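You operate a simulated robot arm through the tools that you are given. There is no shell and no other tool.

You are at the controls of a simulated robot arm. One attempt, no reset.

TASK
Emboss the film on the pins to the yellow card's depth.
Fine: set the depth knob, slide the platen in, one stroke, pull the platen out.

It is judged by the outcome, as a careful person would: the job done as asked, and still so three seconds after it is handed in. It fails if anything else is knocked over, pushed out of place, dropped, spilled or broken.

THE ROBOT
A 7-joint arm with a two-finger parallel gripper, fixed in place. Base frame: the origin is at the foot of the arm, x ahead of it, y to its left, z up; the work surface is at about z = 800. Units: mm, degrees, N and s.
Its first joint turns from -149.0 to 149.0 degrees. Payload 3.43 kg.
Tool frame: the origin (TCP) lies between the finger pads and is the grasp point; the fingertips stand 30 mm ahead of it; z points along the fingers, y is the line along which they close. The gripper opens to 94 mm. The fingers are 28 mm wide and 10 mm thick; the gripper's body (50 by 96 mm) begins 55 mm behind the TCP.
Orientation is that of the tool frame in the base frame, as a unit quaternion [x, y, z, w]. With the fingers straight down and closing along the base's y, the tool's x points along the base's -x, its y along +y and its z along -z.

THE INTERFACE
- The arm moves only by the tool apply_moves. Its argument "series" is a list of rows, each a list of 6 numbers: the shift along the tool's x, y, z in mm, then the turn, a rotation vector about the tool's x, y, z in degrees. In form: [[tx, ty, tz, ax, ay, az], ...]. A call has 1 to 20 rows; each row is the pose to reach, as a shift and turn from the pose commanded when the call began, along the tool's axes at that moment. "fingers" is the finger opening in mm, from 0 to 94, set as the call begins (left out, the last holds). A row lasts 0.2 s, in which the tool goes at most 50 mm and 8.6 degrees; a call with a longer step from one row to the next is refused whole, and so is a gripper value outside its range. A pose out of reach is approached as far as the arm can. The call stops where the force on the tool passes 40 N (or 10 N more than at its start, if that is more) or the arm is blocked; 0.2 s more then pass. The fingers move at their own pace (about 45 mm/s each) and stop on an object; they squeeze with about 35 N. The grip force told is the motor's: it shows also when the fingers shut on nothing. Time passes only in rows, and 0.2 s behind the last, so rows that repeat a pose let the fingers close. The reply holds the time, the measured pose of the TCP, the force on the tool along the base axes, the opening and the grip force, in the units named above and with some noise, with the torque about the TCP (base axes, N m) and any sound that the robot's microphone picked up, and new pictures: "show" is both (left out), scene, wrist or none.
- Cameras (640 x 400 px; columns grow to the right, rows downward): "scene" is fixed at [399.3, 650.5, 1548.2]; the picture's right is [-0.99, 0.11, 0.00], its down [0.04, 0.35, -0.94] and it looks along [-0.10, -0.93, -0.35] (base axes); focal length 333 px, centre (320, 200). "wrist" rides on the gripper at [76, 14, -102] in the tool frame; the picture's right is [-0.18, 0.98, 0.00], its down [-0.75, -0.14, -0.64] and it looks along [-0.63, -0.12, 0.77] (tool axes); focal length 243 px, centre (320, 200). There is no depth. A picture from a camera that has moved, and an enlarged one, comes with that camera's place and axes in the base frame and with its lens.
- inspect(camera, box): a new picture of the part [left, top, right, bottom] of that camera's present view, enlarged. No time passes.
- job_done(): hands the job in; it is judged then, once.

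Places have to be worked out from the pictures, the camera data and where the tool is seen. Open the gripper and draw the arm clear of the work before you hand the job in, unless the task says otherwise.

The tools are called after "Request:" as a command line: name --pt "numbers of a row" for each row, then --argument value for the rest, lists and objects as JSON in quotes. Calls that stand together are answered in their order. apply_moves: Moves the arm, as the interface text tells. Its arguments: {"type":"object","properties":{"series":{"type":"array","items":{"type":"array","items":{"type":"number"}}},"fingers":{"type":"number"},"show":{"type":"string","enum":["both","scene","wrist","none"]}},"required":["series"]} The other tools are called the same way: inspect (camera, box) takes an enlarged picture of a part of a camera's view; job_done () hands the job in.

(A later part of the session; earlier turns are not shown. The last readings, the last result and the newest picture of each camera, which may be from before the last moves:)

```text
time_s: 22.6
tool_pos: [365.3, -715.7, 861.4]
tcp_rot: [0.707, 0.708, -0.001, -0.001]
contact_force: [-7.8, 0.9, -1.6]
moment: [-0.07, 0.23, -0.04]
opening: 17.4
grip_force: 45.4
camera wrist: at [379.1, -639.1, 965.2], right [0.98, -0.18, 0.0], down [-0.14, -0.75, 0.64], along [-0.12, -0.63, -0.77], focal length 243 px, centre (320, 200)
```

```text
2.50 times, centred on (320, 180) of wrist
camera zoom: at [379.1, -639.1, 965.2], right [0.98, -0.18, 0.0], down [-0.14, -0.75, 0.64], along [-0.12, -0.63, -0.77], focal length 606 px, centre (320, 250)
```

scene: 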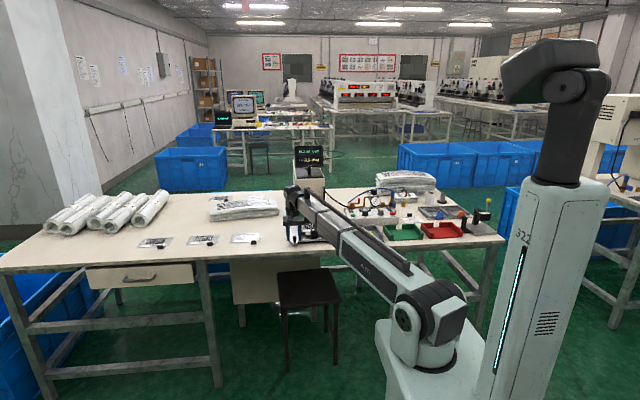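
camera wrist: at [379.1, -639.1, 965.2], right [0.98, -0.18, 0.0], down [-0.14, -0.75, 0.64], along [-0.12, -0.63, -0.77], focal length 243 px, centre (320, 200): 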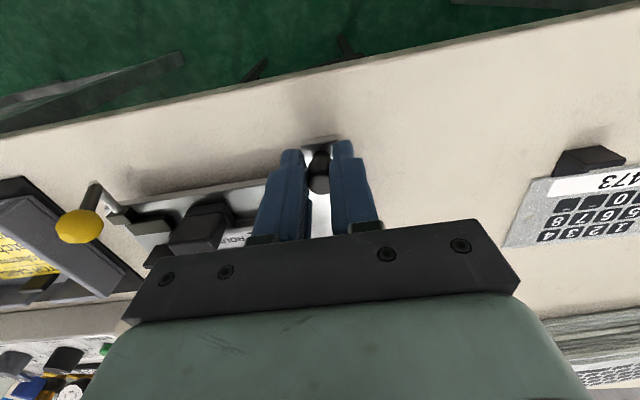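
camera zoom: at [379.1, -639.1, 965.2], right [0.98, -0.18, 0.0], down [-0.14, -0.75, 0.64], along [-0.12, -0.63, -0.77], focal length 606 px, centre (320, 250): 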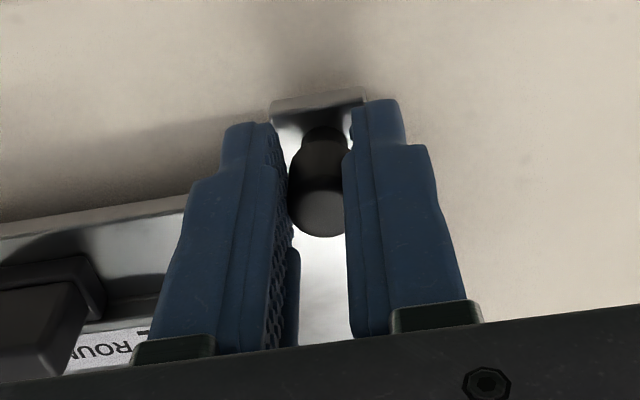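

The corner knob is gripped at 17.4 mm. I'll push the platen in gently by about 30 mm first and watch the force.

Request:
apply_moves --pt "-4 -0.5 0 0 0 0" --pt "-10 -0.5 0 0 0 0" --pt "-16 -0.5 0 0 0 0" --pt "-22 -0.5 0 0 0 0" --pt "-28 -0.5 0 0 0 0" --pt "-30 -0.5 0 0 0 0" --show "both"

Request:
inspect --camera "scene" --box '[270, 140, 370, 250]'

```text
time_s: 24.0
tool_pos: [364.8, -746.2, 862.1]
tcp_rot: [0.707, 0.707, 0.0, 0.001]
contact_force: [-10.7, 2.9, -4.5]
moment: [0.21, 0.35, -0.13]
opening: 17.3
grip_force: 44.9
camera wrist: at [379.0, -668.9, 965.3], right [0.98, -0.18, 0.0], down [-0.14, -0.75, 0.64], along [-0.12, -0.63, -0.77], focal length 243 px, centre (320, 200)
```

scene: 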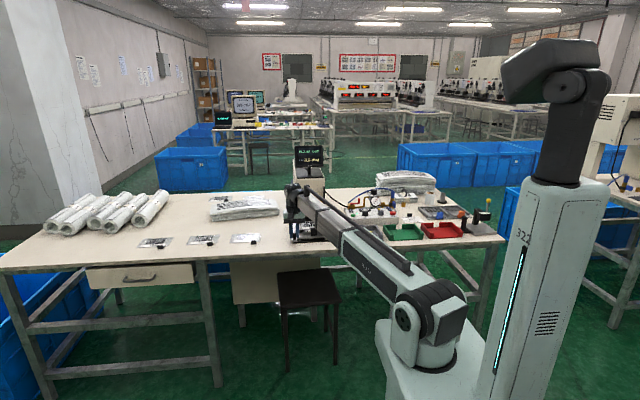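
wrist: 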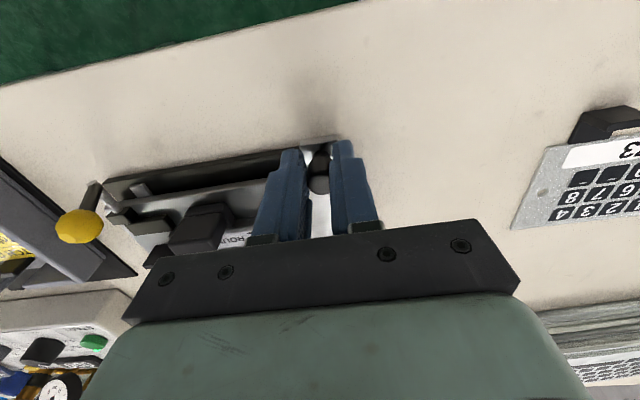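

```text
3.64 times, centred on (320, 195) of scene
camera zoom: at [399.3, 650.5, 1548.2], right [-0.99, 0.11, 0.0], down [0.04, 0.35, -0.94], along [-0.1, -0.93, -0.35], focal length 1209 px, centre (320, 218)
```

zoom: 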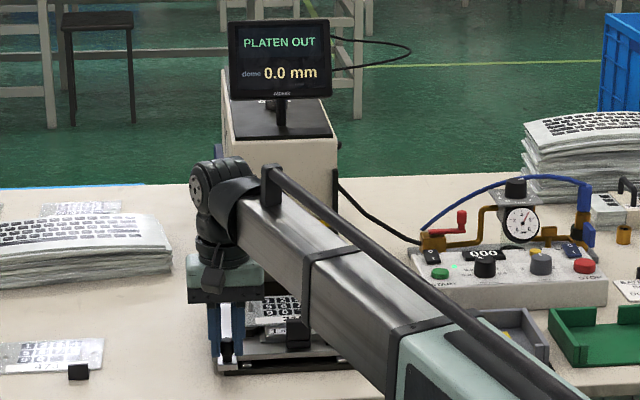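

The platen slides with the tool at low force. I'll continue another 60 mm.

Request:
apply_moves --pt "-8 -0.5 0 0 0 0" --pt "-16 -1 0 0 0 0" --pt "-24 -1 0 0 0 0" --pt "-32 -1 0 0 0 0" --pt "-40 -1 0 0 0 0" --pt "-48 -1 0 0 0 0" --pt "-55 -1 0 0 0 0" --pt "-60 -1 0 0 0 0" --show "both"

Request:
inspect --camera "scene" --box '[270, 140, 370, 250]'

Request:
inspect --camera "wrist" --box '[60, 120, 360, 320]'

```text
time_s: 25.8
tool_pos: [364.8, -807.0, 862.4]
tcp_rot: [0.707, 0.707, 0.001, 0.0]
contact_force: [2.8, 1.9, -3.3]
moment: [0.38, -0.01, -0.01]
opening: 17.5
grip_force: 44.8
camera wrist: at [378.8, -729.1, 965.3], right [0.98, -0.18, 0.0], down [-0.14, -0.75, 0.64], along [-0.12, -0.63, -0.77], focal length 243 px, centre (320, 200)
```

scene: 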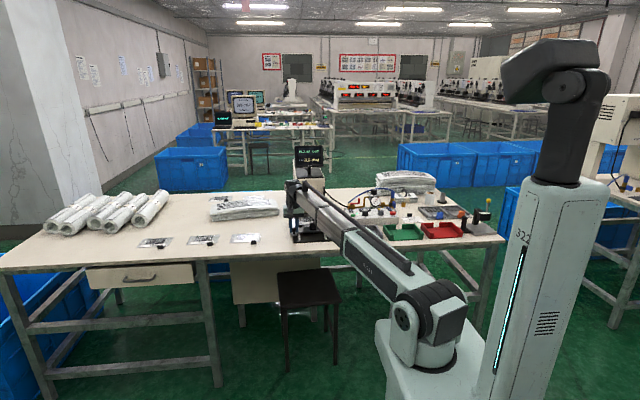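
wrist: 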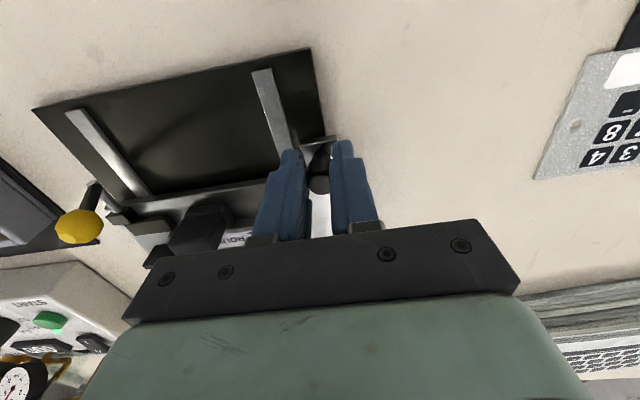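

```text
3.64 times, centred on (320, 195) of scene
camera zoom: at [399.3, 650.5, 1548.2], right [-0.99, 0.11, 0.0], down [0.04, 0.35, -0.94], along [-0.1, -0.93, -0.35], focal length 1209 px, centre (320, 218)
```

zoom: 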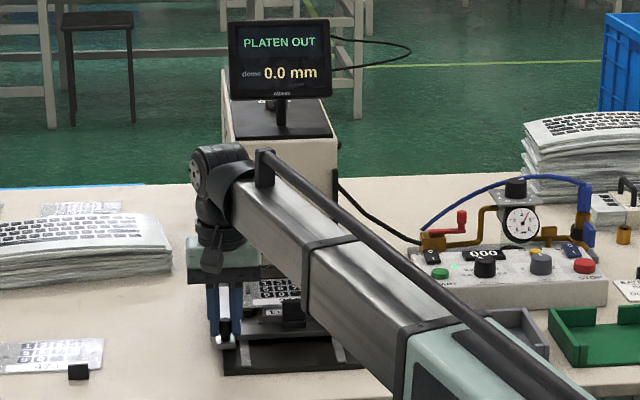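

```text
2.00 times, centred on (210, 220) of wrist
camera zoom: at [378.8, -729.1, 965.3], right [0.98, -0.18, 0.0], down [-0.14, -0.75, 0.64], along [-0.12, -0.63, -0.77], focal length 485 px, centre (540, 160)
```

zoom: 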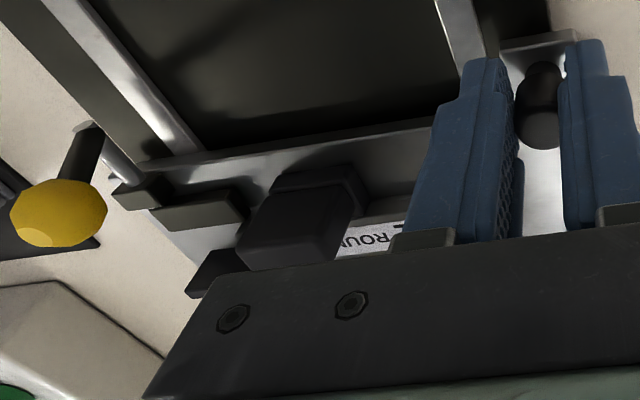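

Request:
apply_moves --pt "-7 0 0 0 0 0" --pt "-14 0 0 0 0 0" --pt "-21 0 0 0 0 0" --pt "-28 0 0 0 0 0" --pt "-35 0 0 0 0 0" --pt "-40 0 0 0 0 0" --show "both"

Request:
inspect --camera "scene" --box '[270, 140, 370, 250]'

```text
time_s: 27.2
tool_pos: [364.6, -845.2, 863.7]
tcp_rot: [0.707, 0.707, 0.001, 0.001]
contact_force: [5.2, 0.5, -16.2]
moment: [0.35, -0.04, 0.01]
opening: 17.5
grip_force: 45.1
camera wrist: at [378.8, -768.8, 965.4], right [0.98, -0.18, 0.0], down [-0.14, -0.75, 0.64], along [-0.12, -0.63, -0.77], focal length 243 px, centre (320, 200)
```

scene: 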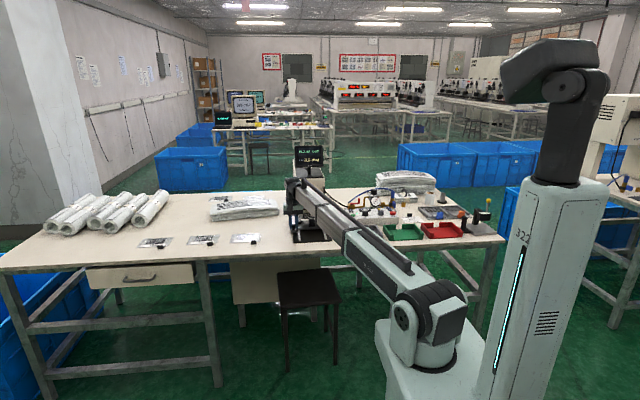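
wrist: 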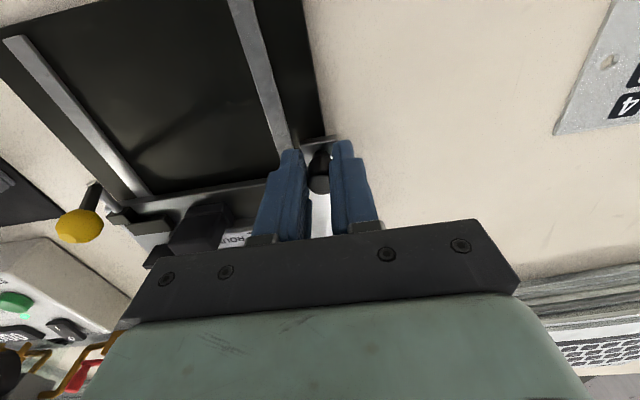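

```text
3.64 times, centred on (320, 195) of scene
camera zoom: at [399.3, 650.5, 1548.2], right [-0.99, 0.11, 0.0], down [0.04, 0.35, -0.94], along [-0.1, -0.93, -0.35], focal length 1209 px, centre (320, 218)
```

zoom: 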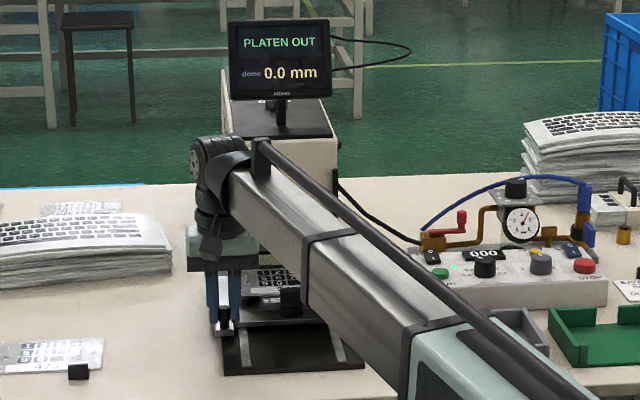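

Travel is now 129 mm and the monitor still reads PLATEN OUT. A small downward pull on the tool suggests I've drifted up about 1 mm, so I'll correct that and continue.

Request:
apply_moves --pt "-4 0 1 0 0 0" --pt "-8 0 1 0 0 0" --pt "-12 0 1 0 0 0" --pt "-16 0 1 0 0 0" --pt "-20 0 1 0 0 0" --show "both"

Request:
inspect --camera "scene" --box '[270, 140, 350, 250]'

```text
time_s: 28.4
tool_pos: [364.1, -865.1, 863.9]
tcp_rot: [0.708, 0.706, 0.0, 0.001]
contact_force: [12.3, 1.9, 10.0]
moment: [1.06, -0.36, 0.1]
opening: 17.6
grip_force: 45.3
camera wrist: at [378.7, -788.5, 965.2], right [0.98, -0.18, 0.0], down [-0.14, -0.75, 0.64], along [-0.12, -0.63, -0.77], focal length 243 px, centre (320, 200)
```

scene: 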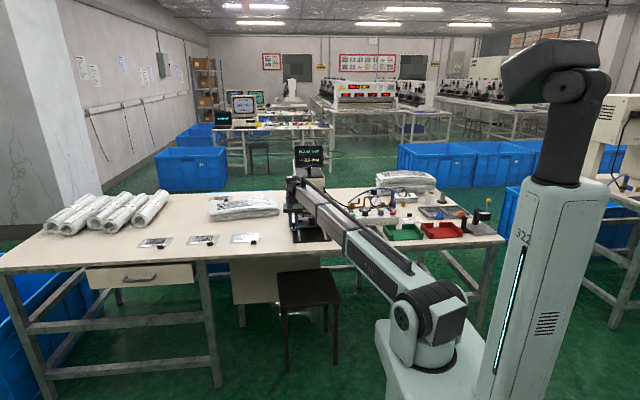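
wrist: 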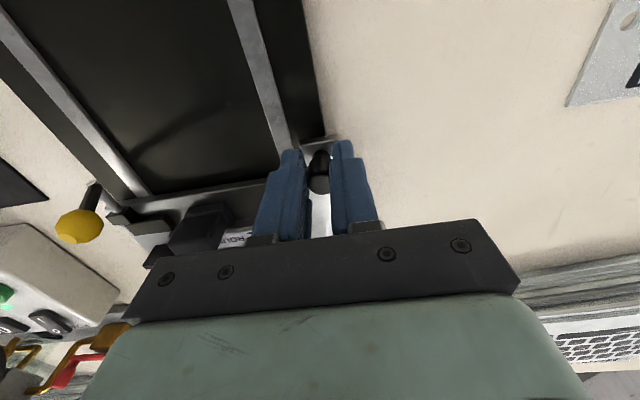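

```text
3.64 times, centred on (310, 195) of scene
camera zoom: at [399.3, 650.5, 1548.2], right [-0.99, 0.11, 0.0], down [0.04, 0.35, -0.94], along [-0.1, -0.93, -0.35], focal length 1209 px, centre (356, 218)
```

zoom: 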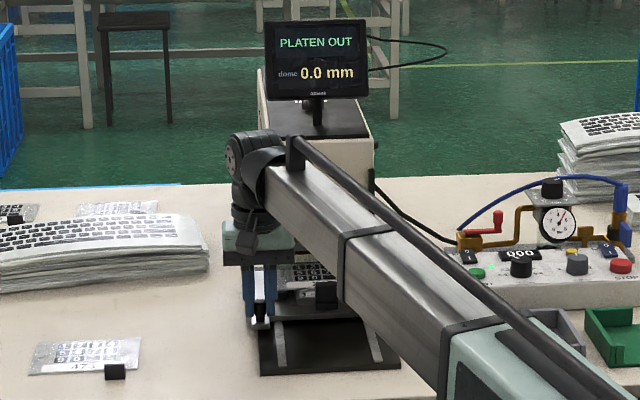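

Request:
apply_moves --pt "-4 0.5 -0.5 0 0 0" --pt "-8 0.5 -0.5 0 0 0" --pt "-12 0.5 -0.5 0 0 0" --pt "-16 0.5 -0.5 0 0 0" --pt "-20 0.5 -0.5 0 0 0" --show "both"

Request:
inspect --camera "scene" --box '[270, 140, 350, 250]'

```text
time_s: 29.6
tool_pos: [365.4, -884.5, 863.0]
tcp_rot: [0.707, 0.707, 0.0, 0.001]
contact_force: [12.2, 0.8, 12.2]
moment: [-0.29, -0.31, 0.05]
opening: 17.4
grip_force: 45.1
camera wrist: at [378.7, -808.0, 965.2], right [0.98, -0.18, 0.0], down [-0.14, -0.75, 0.64], along [-0.12, -0.63, -0.77], focal length 243 px, centre (320, 200)
```

scene: 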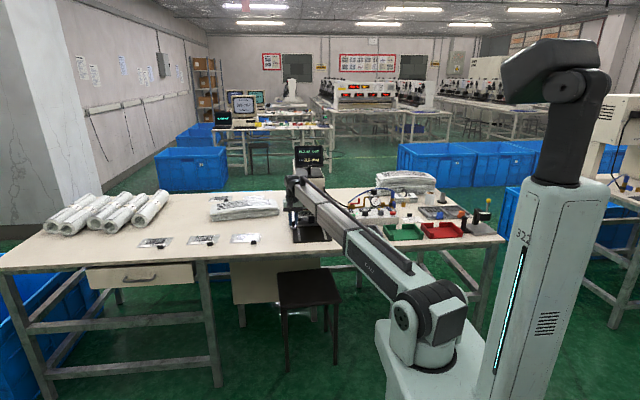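
wrist: 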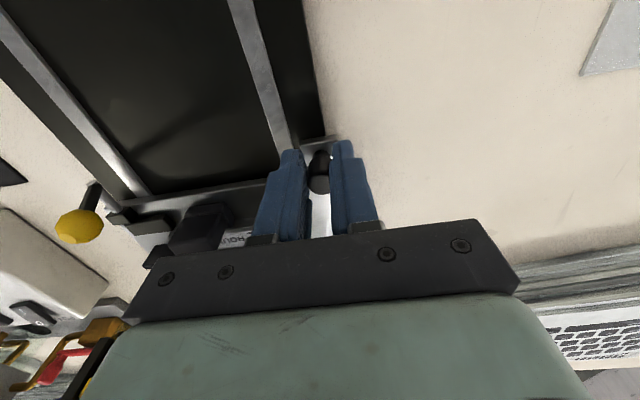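

```text
3.64 times, centred on (310, 195) of scene
camera zoom: at [399.3, 650.5, 1548.2], right [-0.99, 0.11, 0.0], down [0.04, 0.35, -0.94], along [-0.1, -0.93, -0.35], focal length 1209 px, centre (356, 218)
```

zoom: 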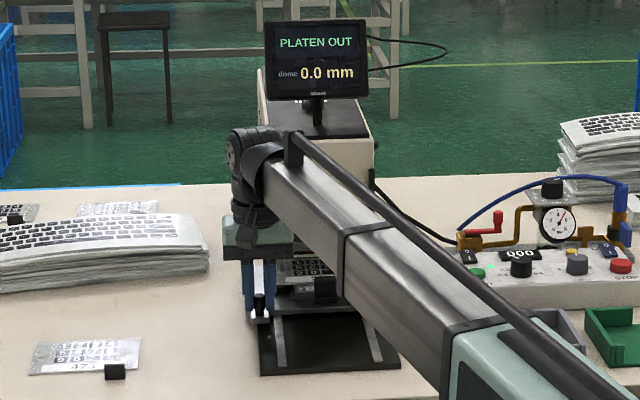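

Now 169 mm of travel, with forces still low and clearance to the head front about 45 mm. I'll push another 16 mm in small steps.

Request:
apply_moves --pt "-4 0.5 -0.5 0 0 0" --pt "-8 0.5 -0.5 0 0 0" --pt "-12 0.5 -0.5 0 0 0" --pt "-16 0.5 -0.5 0 0 0" --pt "-16 0.5 -0.5 0 0 0" --show "both"

Request:
inspect --camera "scene" --box '[270, 140, 350, 250]'

```text
time_s: 30.8
tool_pos: [364.8, -896.6, 863.1]
tcp_rot: [0.707, 0.707, 0.002, -0.004]
contact_force: [5.0, 39.3, 3.4]
moment: [0.81, -0.18, 0.07]
opening: 17.3
grip_force: 45.0
camera wrist: at [379.0, -820.6, 965.9], right [0.98, -0.18, 0.0], down [-0.14, -0.76, 0.64], along [-0.12, -0.62, -0.77], focal length 243 px, centre (320, 200)
```

scene: 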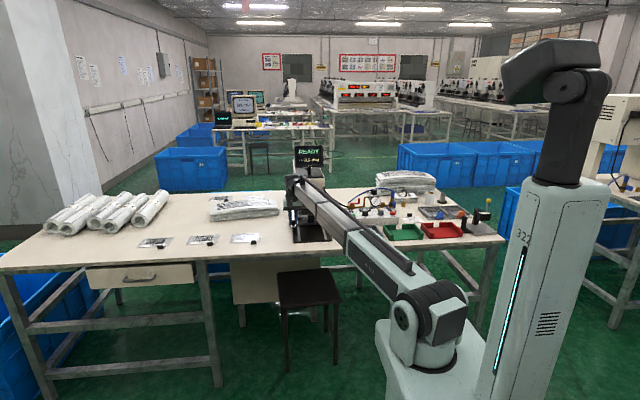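
wrist: 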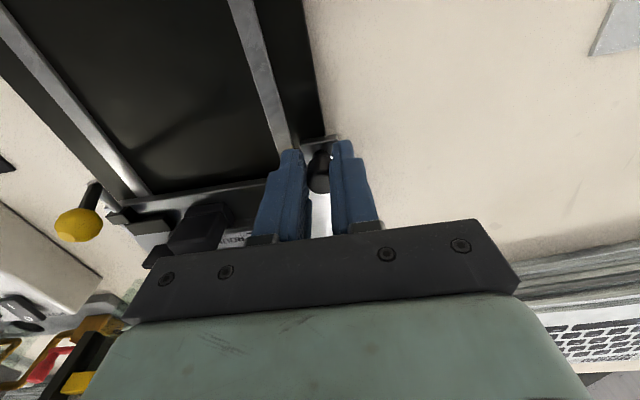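

```text
3.64 times, centred on (310, 195) of scene
camera zoom: at [399.3, 650.5, 1548.2], right [-0.99, 0.11, 0.0], down [0.04, 0.35, -0.94], along [-0.1, -0.93, -0.35], focal length 1209 px, centre (356, 218)
```

zoom: 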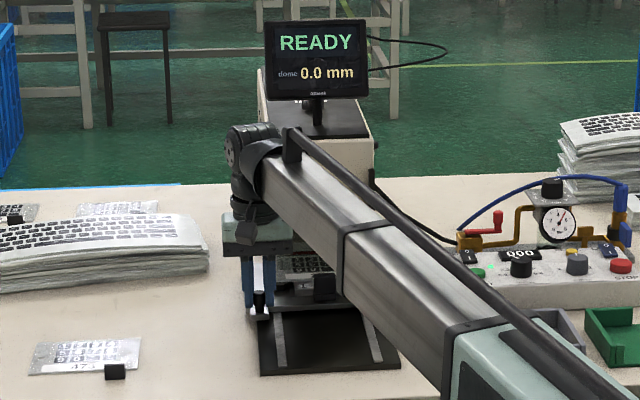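

The monitor reads READY and the 39 N reaction shows the platen is against its stop. I'll relieve the push and open the fingers.

Request:
apply_moves --pt "2 0 0 0 0 0" --pt "3.5 0 0 0 0 0" --show "none"

Request:
apply_moves --pt "0 0 0 0 0 0" --pt "0 0 0 0 0 0" --pt "0 0 0 0 0 0" --fingers 36 --show "both"

Request:
inspect --camera "scene" --box '[280, 140, 340, 180]'

Request:
inspect --camera "wrist" --box '[220, 100, 420, 260]'

```text
time_s: 31.4
tool_pos: [365.4, -896.3, 863.1]
tcp_rot: [0.707, 0.707, 0.001, -0.003]
contact_force: [6.5, 25.1, -4.0]
moment: [1.8, -0.16, 0.05]
opening: 17.4
grip_force: 45.0
```

```text
time_s: 32.2
tool_pos: [365.4, -897.8, 863.6]
tcp_rot: [0.708, 0.707, -0.001, 0.0]
contact_force: [-0.8, 0.6, -0.1]
moment: [0.02, -0.02, 0.05]
opening: 35.7
grip_force: 0.1
camera wrist: at [378.8, -821.4, 965.3], right [0.98, -0.18, 0.0], down [-0.14, -0.75, 0.64], along [-0.12, -0.63, -0.77], focal length 243 px, centre (320, 200)
```

scene: 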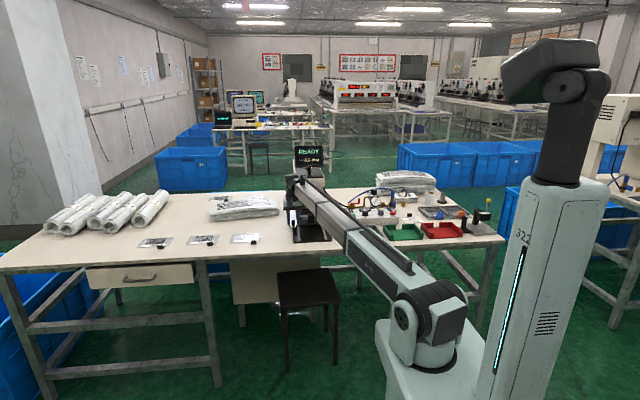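
wrist: 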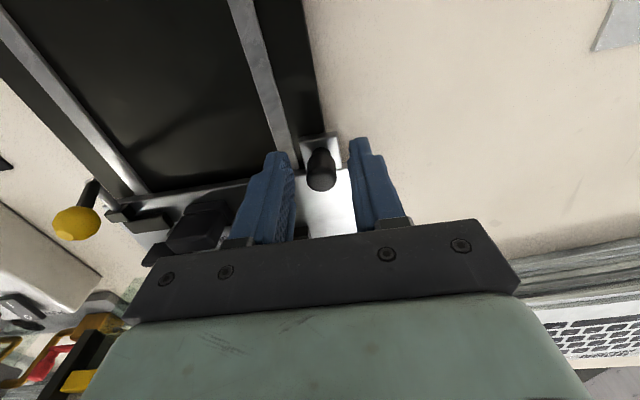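

```text
10.00 times, centred on (310, 160) of scene
camera zoom: at [399.3, 650.5, 1548.2], right [-0.99, 0.11, 0.0], down [0.04, 0.35, -0.94], along [-0.1, -0.93, -0.35], focal length 3326 px, centre (420, 600)
```

zoom: 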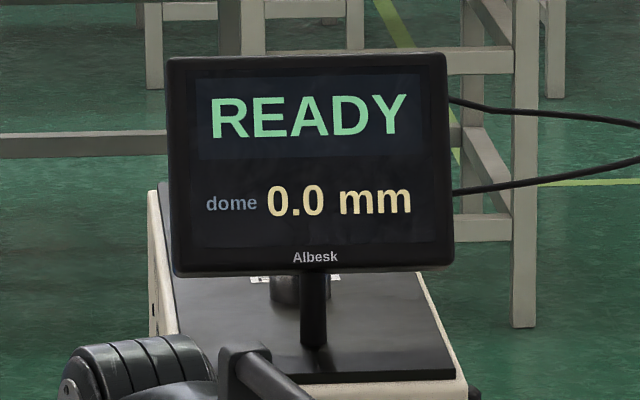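

```text
2.50 times, centred on (320, 180) of wrist
camera zoom: at [378.8, -821.4, 965.3], right [0.98, -0.18, 0.0], down [-0.14, -0.75, 0.64], along [-0.12, -0.63, -0.77], focal length 606 px, centre (320, 250)
```

zoom: 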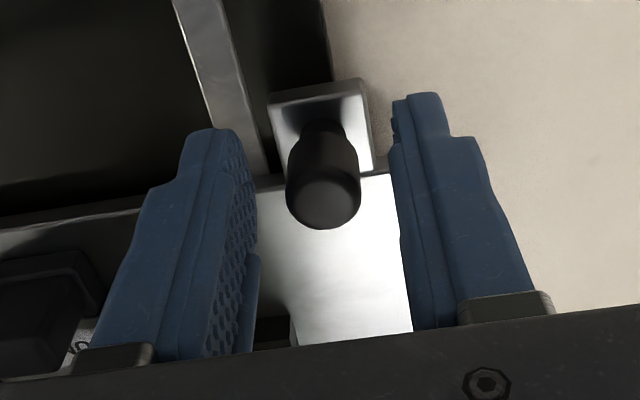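

Released, and READY holds. I'll lift clear of the knob, back away from the head, and travel over to hover near START at about (47, -933).

Request:
apply_moves --pt "0 0 -20 0 0 0" --pt "0 0 -38 0 0 0" --pt "40 0 -42 0 0 0" --pt "85 0 -50 0 0 0" --pt "125 -10 -70 0 0 0" --pt "140 -50 -95 0 0 0" --pt "140 -98 -97 0 0 0" --pt "130 -146 -97 0 0 0" --pt "117 -192 -97 0 0 0" --pt "97 -236 -97 0 0 0" --pt "68 -275 -97 0 0 0" --pt "35 -305 -97 0 0 0" --pt "17 -318 -97 0 0 0" --pt "17 -318 -97 0 0 0" --show "both"

Request:
inspect --camera "scene" --box '[270, 140, 390, 250]'

Request:
inspect --camera "wrist" --box '[240, 60, 420, 200]'

```text
time_s: 35.2
tool_pos: [49.5, -882.4, 959.9]
tcp_rot: [0.707, 0.707, 0.0, 0.0]
contact_force: [0.4, -0.1, 0.0]
moment: [0.04, 0.01, -0.02]
opening: 36.1
grip_force: 0.0
camera wrist: at [62.4, -805.5, 1062.1], right [0.98, -0.18, 0.0], down [-0.14, -0.75, 0.64], along [-0.12, -0.63, -0.77], focal length 243 px, centre (320, 200)
```

scene: 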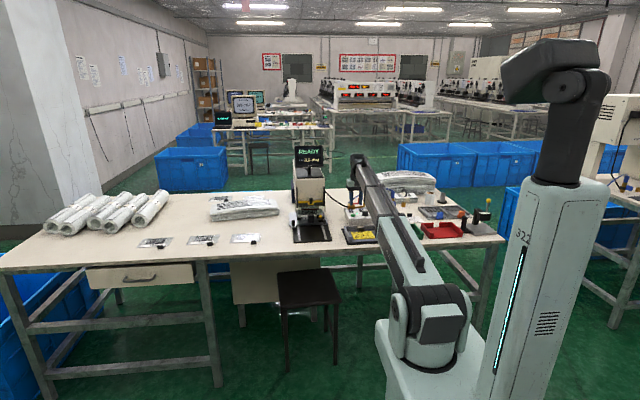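
wrist: 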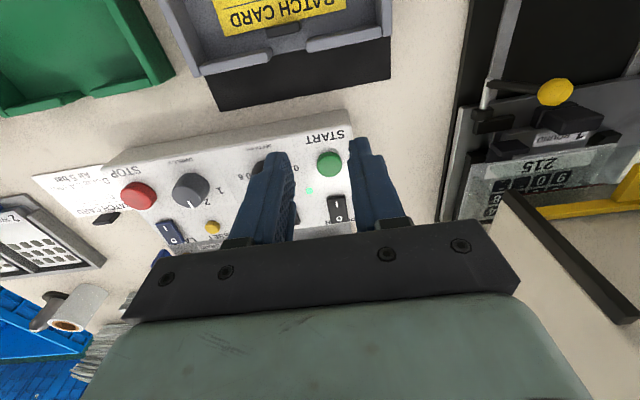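

```text
3.64 times, centred on (330, 195) of scene
camera zoom: at [399.3, 650.5, 1548.2], right [-0.99, 0.11, 0.0], down [0.04, 0.35, -0.94], along [-0.1, -0.93, -0.35], focal length 1209 px, centre (284, 218)
```

zoom: 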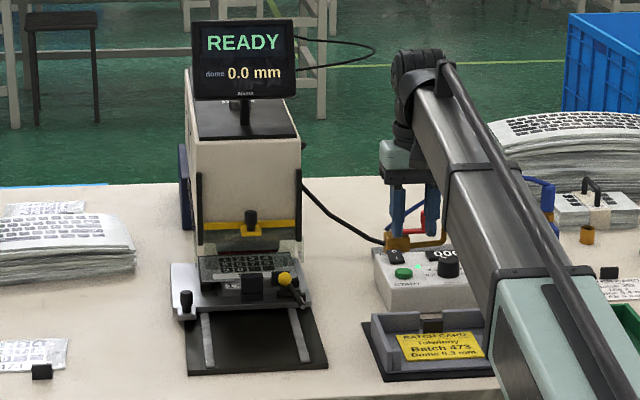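

```text
2.86 times, centred on (330, 130) of wrist
camera zoom: at [62.4, -805.5, 1062.1], right [0.98, -0.18, 0.0], down [-0.14, -0.75, 0.64], along [-0.12, -0.63, -0.77], focal length 693 px, centre (291, 400)
```

zoom: 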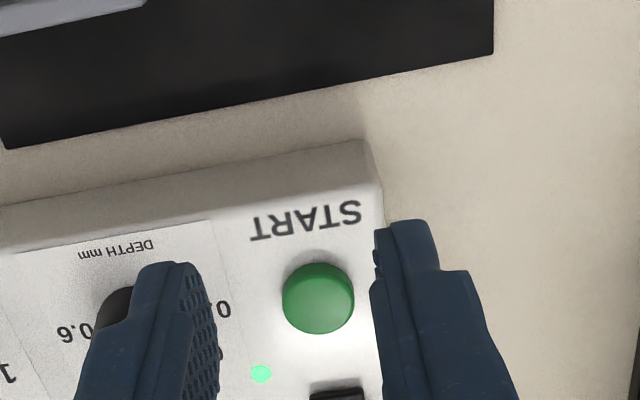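

START is about 50 mm further along -y from the tool at x ≈ 49.6. I'll close the fingers and hover with the tips roughly 20 mm above the button.

Request:
apply_moves --pt "-20 0 0 0 0 0" --pt "-40 0 5 0 0 0" --pt "-50.5 0 20 0 0 0" --pt "-50.5 0 35 0 0 0" --pt "-50.5 0 50 0 0 0" --pt "-50.5 0 53 0 0 0" --pt "-50.5 0 53 0 0 0" --fingers 0 --show "both"

Request:
inspect --camera "wrist" --box '[250, 90, 400, 210]'

Request:
inspect --camera "scene" --box '[345, 185, 385, 225]'

```text
time_s: 36.8
tool_pos: [47.5, -929.8, 906.5]
tcp_rot: [0.707, 0.707, 0.0, 0.0]
contact_force: [-0.2, 0.1, -0.2]
moment: [0.01, 0.0, 0.02]
opening: 0.0
grip_force: 32.9
camera wrist: at [61.2, -854.0, 1009.2], right [0.98, -0.18, 0.0], down [-0.14, -0.75, 0.64], along [-0.12, -0.63, -0.77], focal length 243 px, centre (320, 200)
```

scene: 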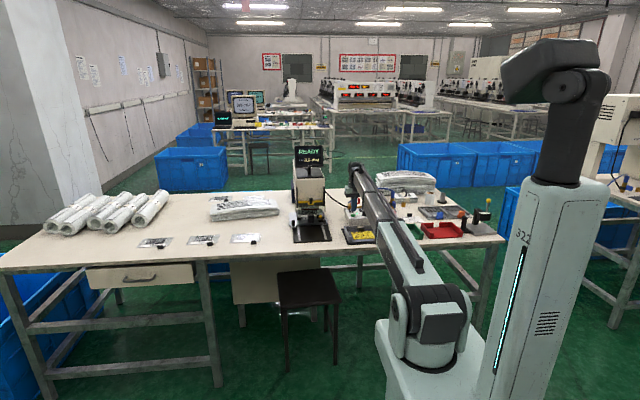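
wrist: 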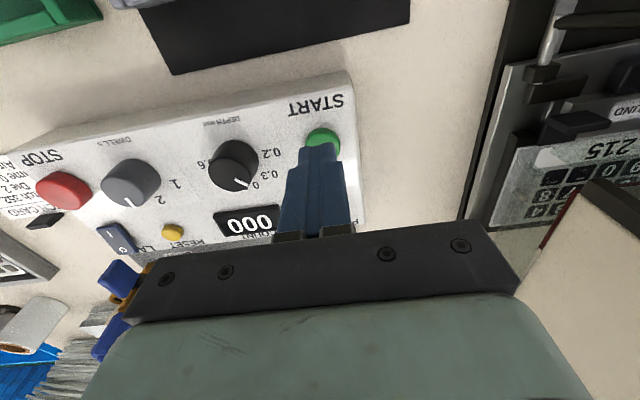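

```text
3.33 times, centred on (325, 150) of wrist
camera zoom: at [61.2, -854.0, 1009.2], right [0.98, -0.18, 0.0], down [-0.14, -0.75, 0.64], along [-0.12, -0.63, -0.77], focal length 809 px, centre (303, 367)
```

zoom: 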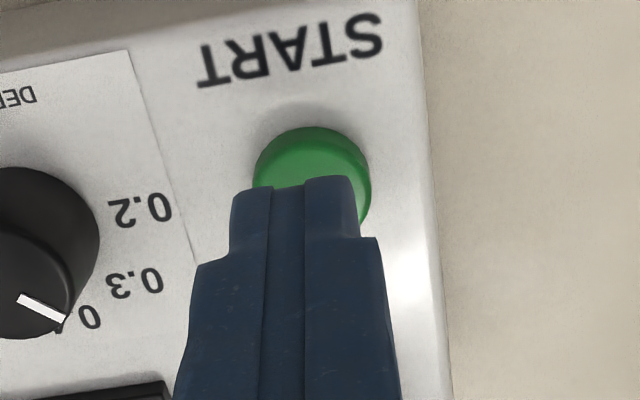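

```text
10.00 times, centred on (365, 205) of scene
camera zoom: at [399.3, 650.5, 1548.2], right [-0.99, 0.11, 0.0], down [0.04, 0.35, -0.94], along [-0.1, -0.93, -0.35], focal length 3326 px, centre (-130, 150)
```

zoom: 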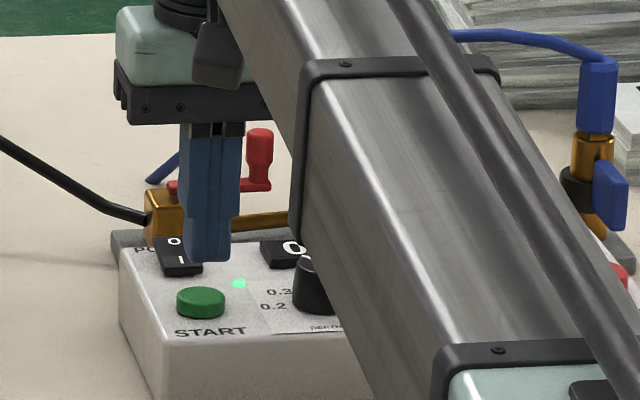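

The closed tips are about 2 mm off the button's centre, roughly 21 mm above it. I'll correct and press down slowly once, then lift.

Request:
apply_moves --pt "-2 1.8 5 0 0 0" --pt "-2 1.8 12 0 0 0" --pt "-2 1.8 17 0 0 0" --pt "-2 1.8 20 0 0 0" --pt "-2 1.8 22 0 0 0" --pt "-2 1.8 24 0 0 0" --pt "-2 1.8 25.5 0 0 0" --pt "-2 1.8 15 0 0 0" --pt "-2 1.8 0 0 0 0" --show "both"

Request:
inspect --camera "scene" --box '[270, 140, 390, 250]'

```text
time_s: 38.8
tool_pos: [48.4, -932.5, 905.4]
tcp_rot: [0.707, 0.707, 0.0, 0.001]
contact_force: [0.1, -0.3, 0.0]
moment: [0.0, -0.03, 0.03]
opening: 0.2
grip_force: 33.3
heard: click
camera wrist: at [63.2, -855.9, 1008.9], right [0.98, -0.18, 0.0], down [-0.14, -0.75, 0.64], along [-0.12, -0.63, -0.77], focal length 243 px, centre (320, 200)
```

scene: 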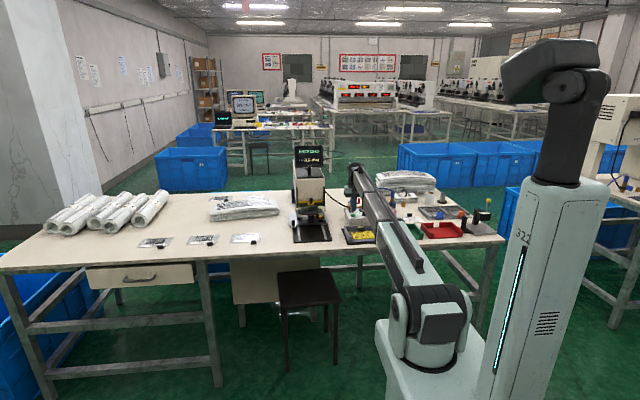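
wrist: 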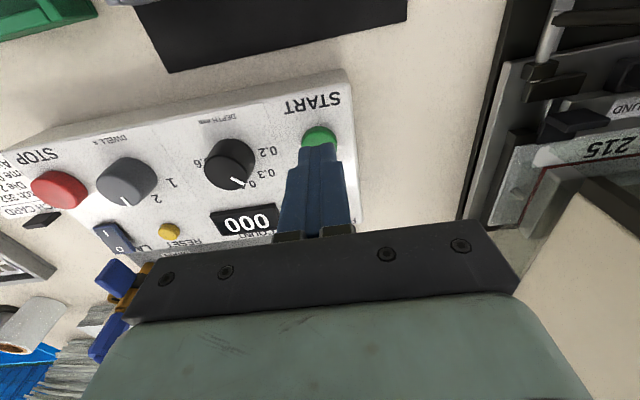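

```text
3.64 times, centred on (330, 195) of scene
camera zoom: at [399.3, 650.5, 1548.2], right [-0.99, 0.11, 0.0], down [0.04, 0.35, -0.94], along [-0.1, -0.93, -0.35], focal length 1209 px, centre (284, 218)
```

zoom: 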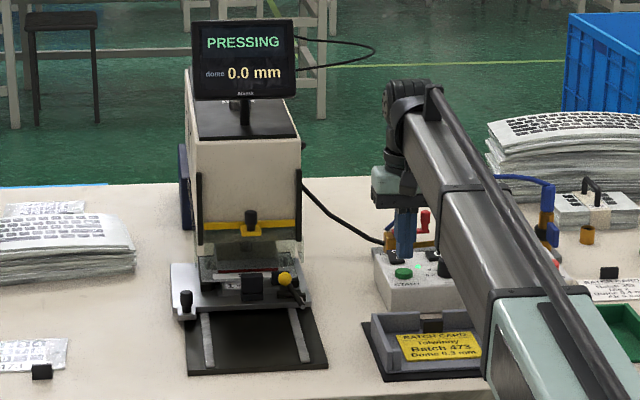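

A click was heard and the monitor shows PRESSING, so the stroke has started. I'll raise a little and wait for it to finish.

Request:
apply_moves --pt "5 0 -20 0 0 0" --pt "10 0 -40 0 0 0" --pt "15 0 -50 0 0 0" --pt "15 0 -50 0 0 0" --pt "15 0 -50 0 0 0" --pt "15 0 -50 0 0 0" --pt "15 0 -50 0 0 0" --pt "15 0 -50 0 0 0" --pt "15 0 -50 0 0 0" --pt "15 0 -50 0 0 0" --pt "15 0 -50 0 0 0" --pt "15 0 -50 0 0 0" --show "wrist"

Request:
inspect --camera "scene" --box '[270, 140, 390, 250]'

```text
time_s: 41.4
tool_pos: [49.9, -917.3, 957.4]
tcp_rot: [0.706, 0.708, 0.0, 0.001]
contact_force: [-0.3, 0.2, -0.5]
moment: [0.01, 0.01, 0.0]
opening: 0.0
grip_force: 32.7
camera wrist: at [63.1, -841.5, 1059.7], right [0.98, -0.18, 0.0], down [-0.14, -0.75, 0.64], along [-0.12, -0.63, -0.77], focal length 243 px, centre (320, 200)
```

wrist: 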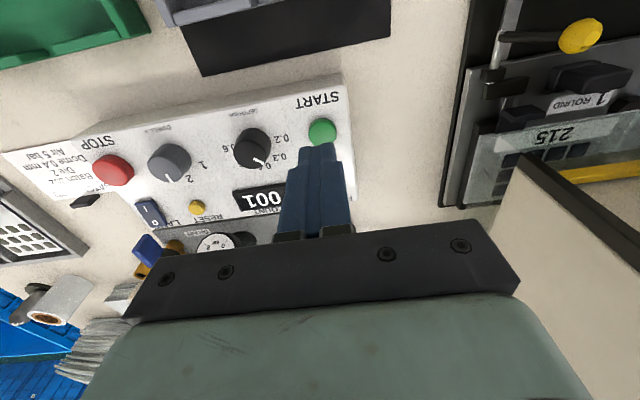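

```text
3.64 times, centred on (330, 195) of scene
camera zoom: at [399.3, 650.5, 1548.2], right [-0.99, 0.11, 0.0], down [0.04, 0.35, -0.94], along [-0.1, -0.93, -0.35], focal length 1209 px, centre (284, 218)
```

zoom: 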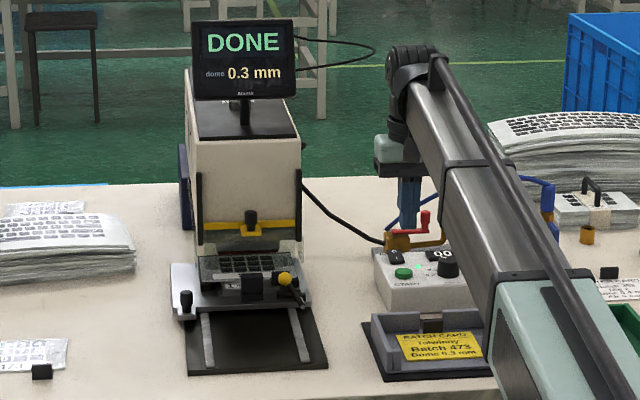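

DONE, dome 0.3 mm, count 001: one stroke completed. Now I'll open to 40 mm and go back around in front of the head to hover over the platen's corner knob near (365, -902).

Request:
apply_moves --pt "40 10 0 0 0 0" --pt "80 35 0 0 0 0" --pt "112 70 0 0 0 0" --pt "140 108 0 0 0 0" --pt "155 154 0 0 0 0" --pt "157 202 0 0 0 0" --pt "157 250 0 0 0 0" --pt "157 290 0 0 0 0" --pt "157 316 10 0 0 0" --pt "125 316 35 0 0 0" --pt "90 316 45 0 0 0" --pt "60 316 48 0 0 0" --pt "35 316 48 0 0 0" --pt "20 316 48 0 0 0" --pt "20 316 48 0 0 0" --fingers 40 --show "both"

Request:
inspect --camera "wrist" --box '[220, 80, 420, 240]'

Request:
inspect --camera "scene" --box '[270, 140, 390, 250]'

```text
time_s: 44.6
tool_pos: [364.8, -897.7, 908.9]
tcp_rot: [0.707, 0.707, 0.0, -0.001]
contact_force: [0.0, 0.9, 0.8]
moment: [0.01, 0.02, 0.02]
opening: 40.1
grip_force: 0.0
camera wrist: at [378.0, -822.2, 1012.5], right [0.98, -0.18, 0.0], down [-0.14, -0.75, 0.64], along [-0.12, -0.63, -0.77], focal length 243 px, centre (320, 200)
```

scene: 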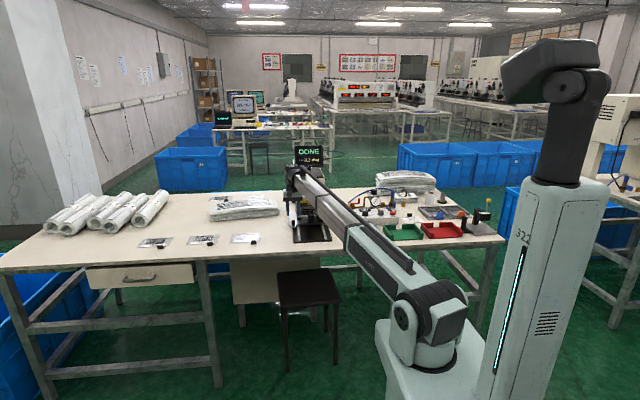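
wrist: 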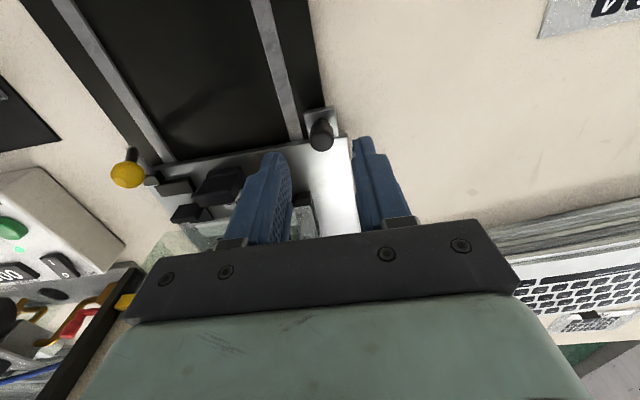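

```text
2.50 times, centred on (320, 160) of wrist
camera zoom: at [378.0, -822.2, 1012.5], right [0.98, -0.18, 0.0], down [-0.14, -0.75, 0.64], along [-0.12, -0.63, -0.77], focal length 606 px, centre (320, 300)
```

zoom: 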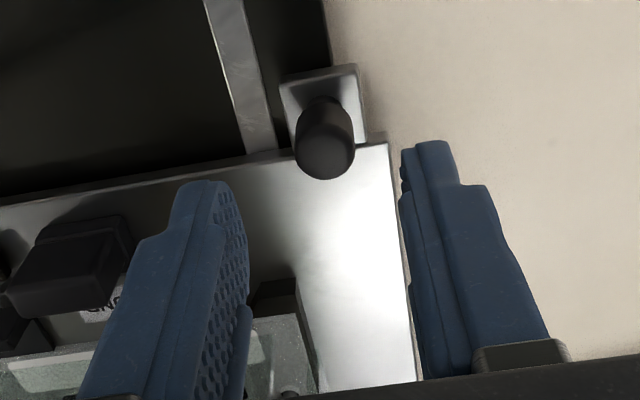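

```text
3.64 times, centred on (330, 195) of scene
camera zoom: at [399.3, 650.5, 1548.2], right [-0.99, 0.11, 0.0], down [0.04, 0.35, -0.94], along [-0.1, -0.93, -0.35], focal length 1209 px, centre (284, 218)
```

zoom: 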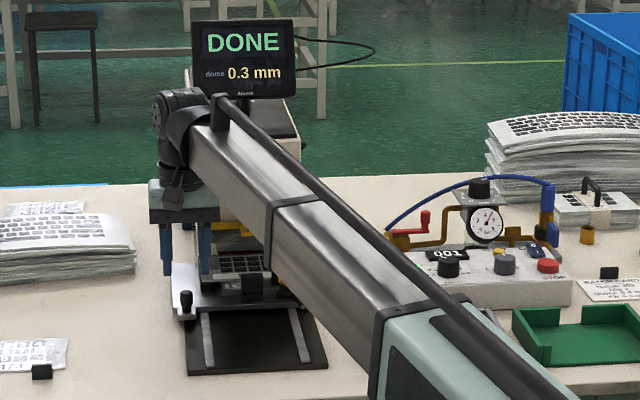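

The knob is essentially under the tool, 1.3 mm off in x. I'll descend around it.

Request:
apply_moves --pt "2 1.3 10 0 0 0" --pt "2 1.3 20 0 0 0" --pt "2 1.3 30 0 0 0" --pt "2 1.3 40 0 0 0" --pt "2 1.3 46 0 0 0" --pt "2 1.3 46 0 0 0" --fingers 40 --show "wrist"

Request:
inspect --camera "wrist" --box '[220, 100, 420, 260]'

```text
time_s: 46.0
tool_pos: [366.1, -896.2, 864.0]
tcp_rot: [0.707, 0.707, 0.0, 0.0]
contact_force: [-0.7, 0.1, 0.5]
moment: [0.0, 0.0, 0.0]
opening: 40.0
grip_force: 0.1
camera wrist: at [380.8, -819.3, 966.2], right [0.98, -0.18, 0.0], down [-0.14, -0.75, 0.64], along [-0.12, -0.63, -0.77], focal length 243 px, centre (320, 200)
```

wrist: 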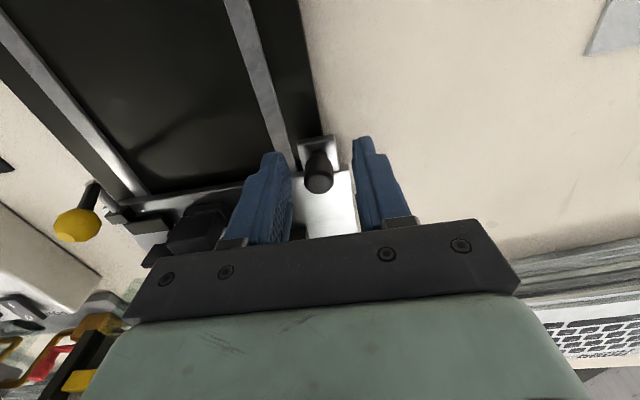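

```text
2.50 times, centred on (320, 180) of wrist
camera zoom: at [380.8, -819.3, 966.2], right [0.98, -0.18, 0.0], down [-0.14, -0.75, 0.64], along [-0.12, -0.63, -0.77], focal length 606 px, centre (320, 250)
```

zoom: 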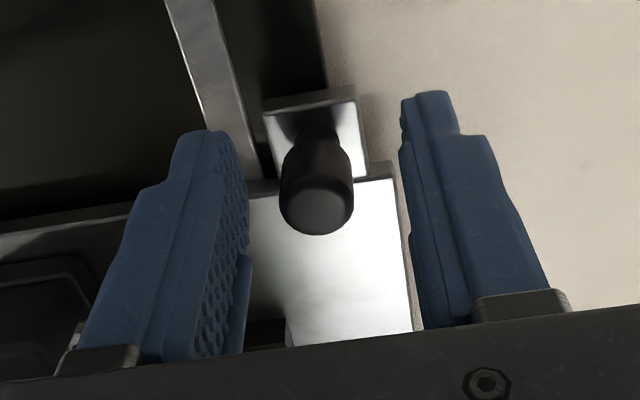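

Slight recentring of -1.4 mm, then close on the knob.

Request:
apply_moves --pt "0 -1.4 1 0 0 0" --pt "0 -1.4 1 0 0 0" --show "none"

Request:
apply_moves --pt "0 0 0 0 0 0" --pt "0 0 0 0 0 0" --pt "0 0 0 0 0 0" --pt "0 0 0 0 0 0" --fingers 8 --show "none"

```text
time_s: 46.6
tool_pos: [366.3, -896.5, 862.5]
tcp_rot: [0.708, 0.706, 0.001, 0.0]
contact_force: [0.1, -0.5, -0.4]
moment: [0.04, 0.02, -0.05]
opening: 40.2
grip_force: 0.0
```

```text
time_s: 47.6
tool_pos: [365.0, -895.9, 862.2]
tcp_rot: [0.707, 0.707, 0.0, -0.001]
contact_force: [-2.8, 0.2, -1.0]
moment: [0.02, 0.1, -0.02]
opening: 17.4
grip_force: 44.9
```

Gripped at 17.4 mm with little side load. I'll pull the platen out 60 mm along +y.

Request:
apply_moves --pt "4 0 0 0 0 0" --pt "10 0 0 0 0 0" --pt "16 0 0 0 0 0" --pt "22 0 0 0 0 0" --pt "29 0 0 0 0 0" --pt "36 0 0 0 0 0" --pt "44 0 0 0 0 0" --pt "52 0 0 0 0 0" --pt "60 0 0 0 0 0" --show "both"

Request:
inspect --camera "scene" --box '[270, 140, 390, 250]'

```text
time_s: 49.6
tool_pos: [364.7, -836.0, 861.6]
tcp_rot: [0.707, 0.707, 0.0, 0.001]
contact_force: [-1.0, 0.4, 6.8]
moment: [-1.2, 0.01, 0.04]
opening: 17.5
grip_force: 45.1
camera wrist: at [378.8, -758.6, 965.1], right [0.98, -0.18, 0.0], down [-0.14, -0.75, 0.64], along [-0.12, -0.63, -0.77], focal length 243 px, centre (320, 200)
```

scene: 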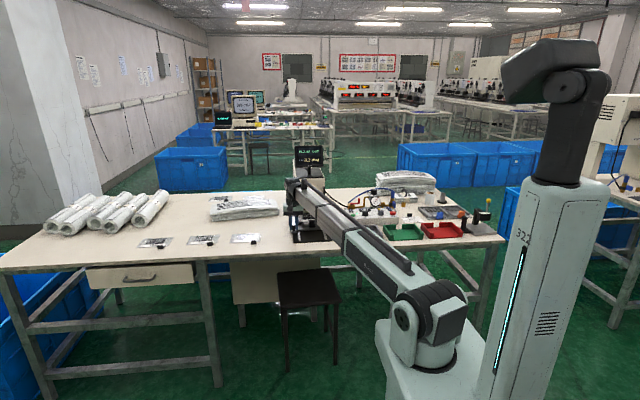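
wrist: 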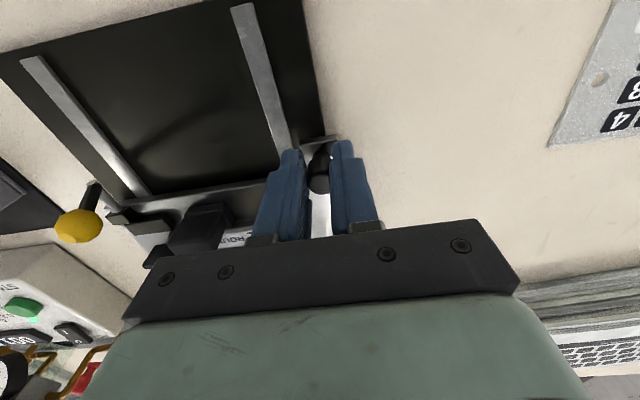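

```text
3.64 times, centred on (330, 195) of scene
camera zoom: at [399.3, 650.5, 1548.2], right [-0.99, 0.11, 0.0], down [0.04, 0.35, -0.94], along [-0.1, -0.93, -0.35], focal length 1209 px, centre (284, 218)
```

zoom: 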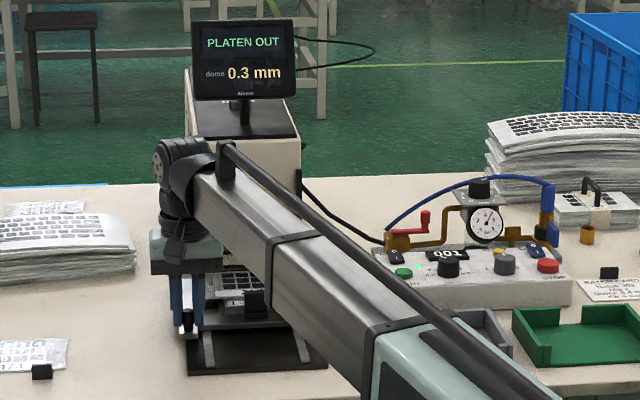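

The monitor reads PLATEN OUT with dome 0.3 mm retained. I'll continue pulling to the original out position, about 120 mm more.

Request:
apply_moves --pt "8 0 0 0 0 0" --pt "16 0 0 0 0 0" --pt "24 0 0 0 0 0" --pt "32 0 0 0 0 0" --pt "40 0 0 0 0 0" --pt "48 0 0 0 0 0" --pt "56 0 0 0 0 0" --pt "64 0 0 0 0 0" --pt "72 0 0 0 0 0" --pt "80 0 0 0 0 0" --pt "88 0 0 0 0 0" --pt "96 0 0 0 0 0" --pt "103 0 0 0 0 0" --pt "109 0 0 0 0 0" --pt "113 0 0 0 0 0" --pt "116 0 0 0 0 0" --pt "118 0 0 0 0 0" --pt "120 0 0 0 0 0" --show "both"

Request:
inspect --camera "scene" --box '[270, 140, 390, 250]'

```text
time_s: 53.4
tool_pos: [365.6, -716.5, 861.6]
tcp_rot: [0.707, 0.708, 0.0, 0.0]
contact_force: [-5.5, -3.0, 17.2]
moment: [-0.84, 0.19, -0.03]
opening: 17.4
grip_force: 44.8
camera wrist: at [378.9, -639.3, 964.9], right [0.98, -0.18, 0.0], down [-0.14, -0.75, 0.64], along [-0.12, -0.63, -0.77], focal length 243 px, centre (320, 200)
```

scene: 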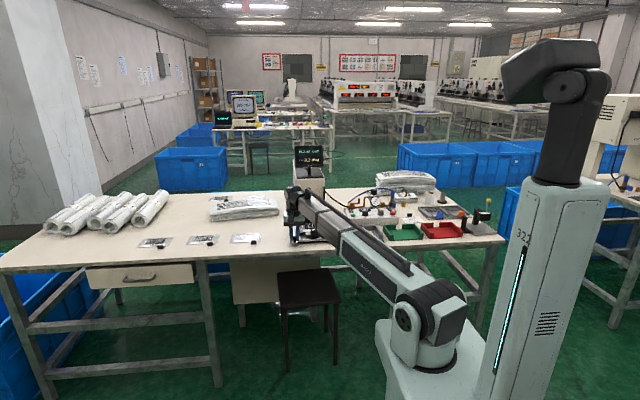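
wrist: 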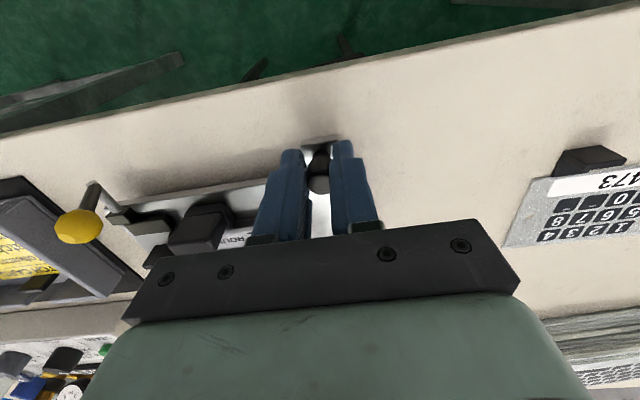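

```text
3.64 times, centred on (330, 195) of scene
camera zoom: at [399.3, 650.5, 1548.2], right [-0.99, 0.11, 0.0], down [0.04, 0.35, -0.94], along [-0.1, -0.93, -0.35], focal length 1209 px, centre (284, 218)
```

zoom: 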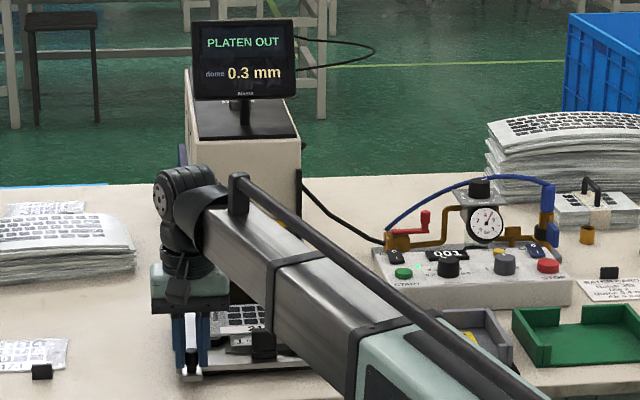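

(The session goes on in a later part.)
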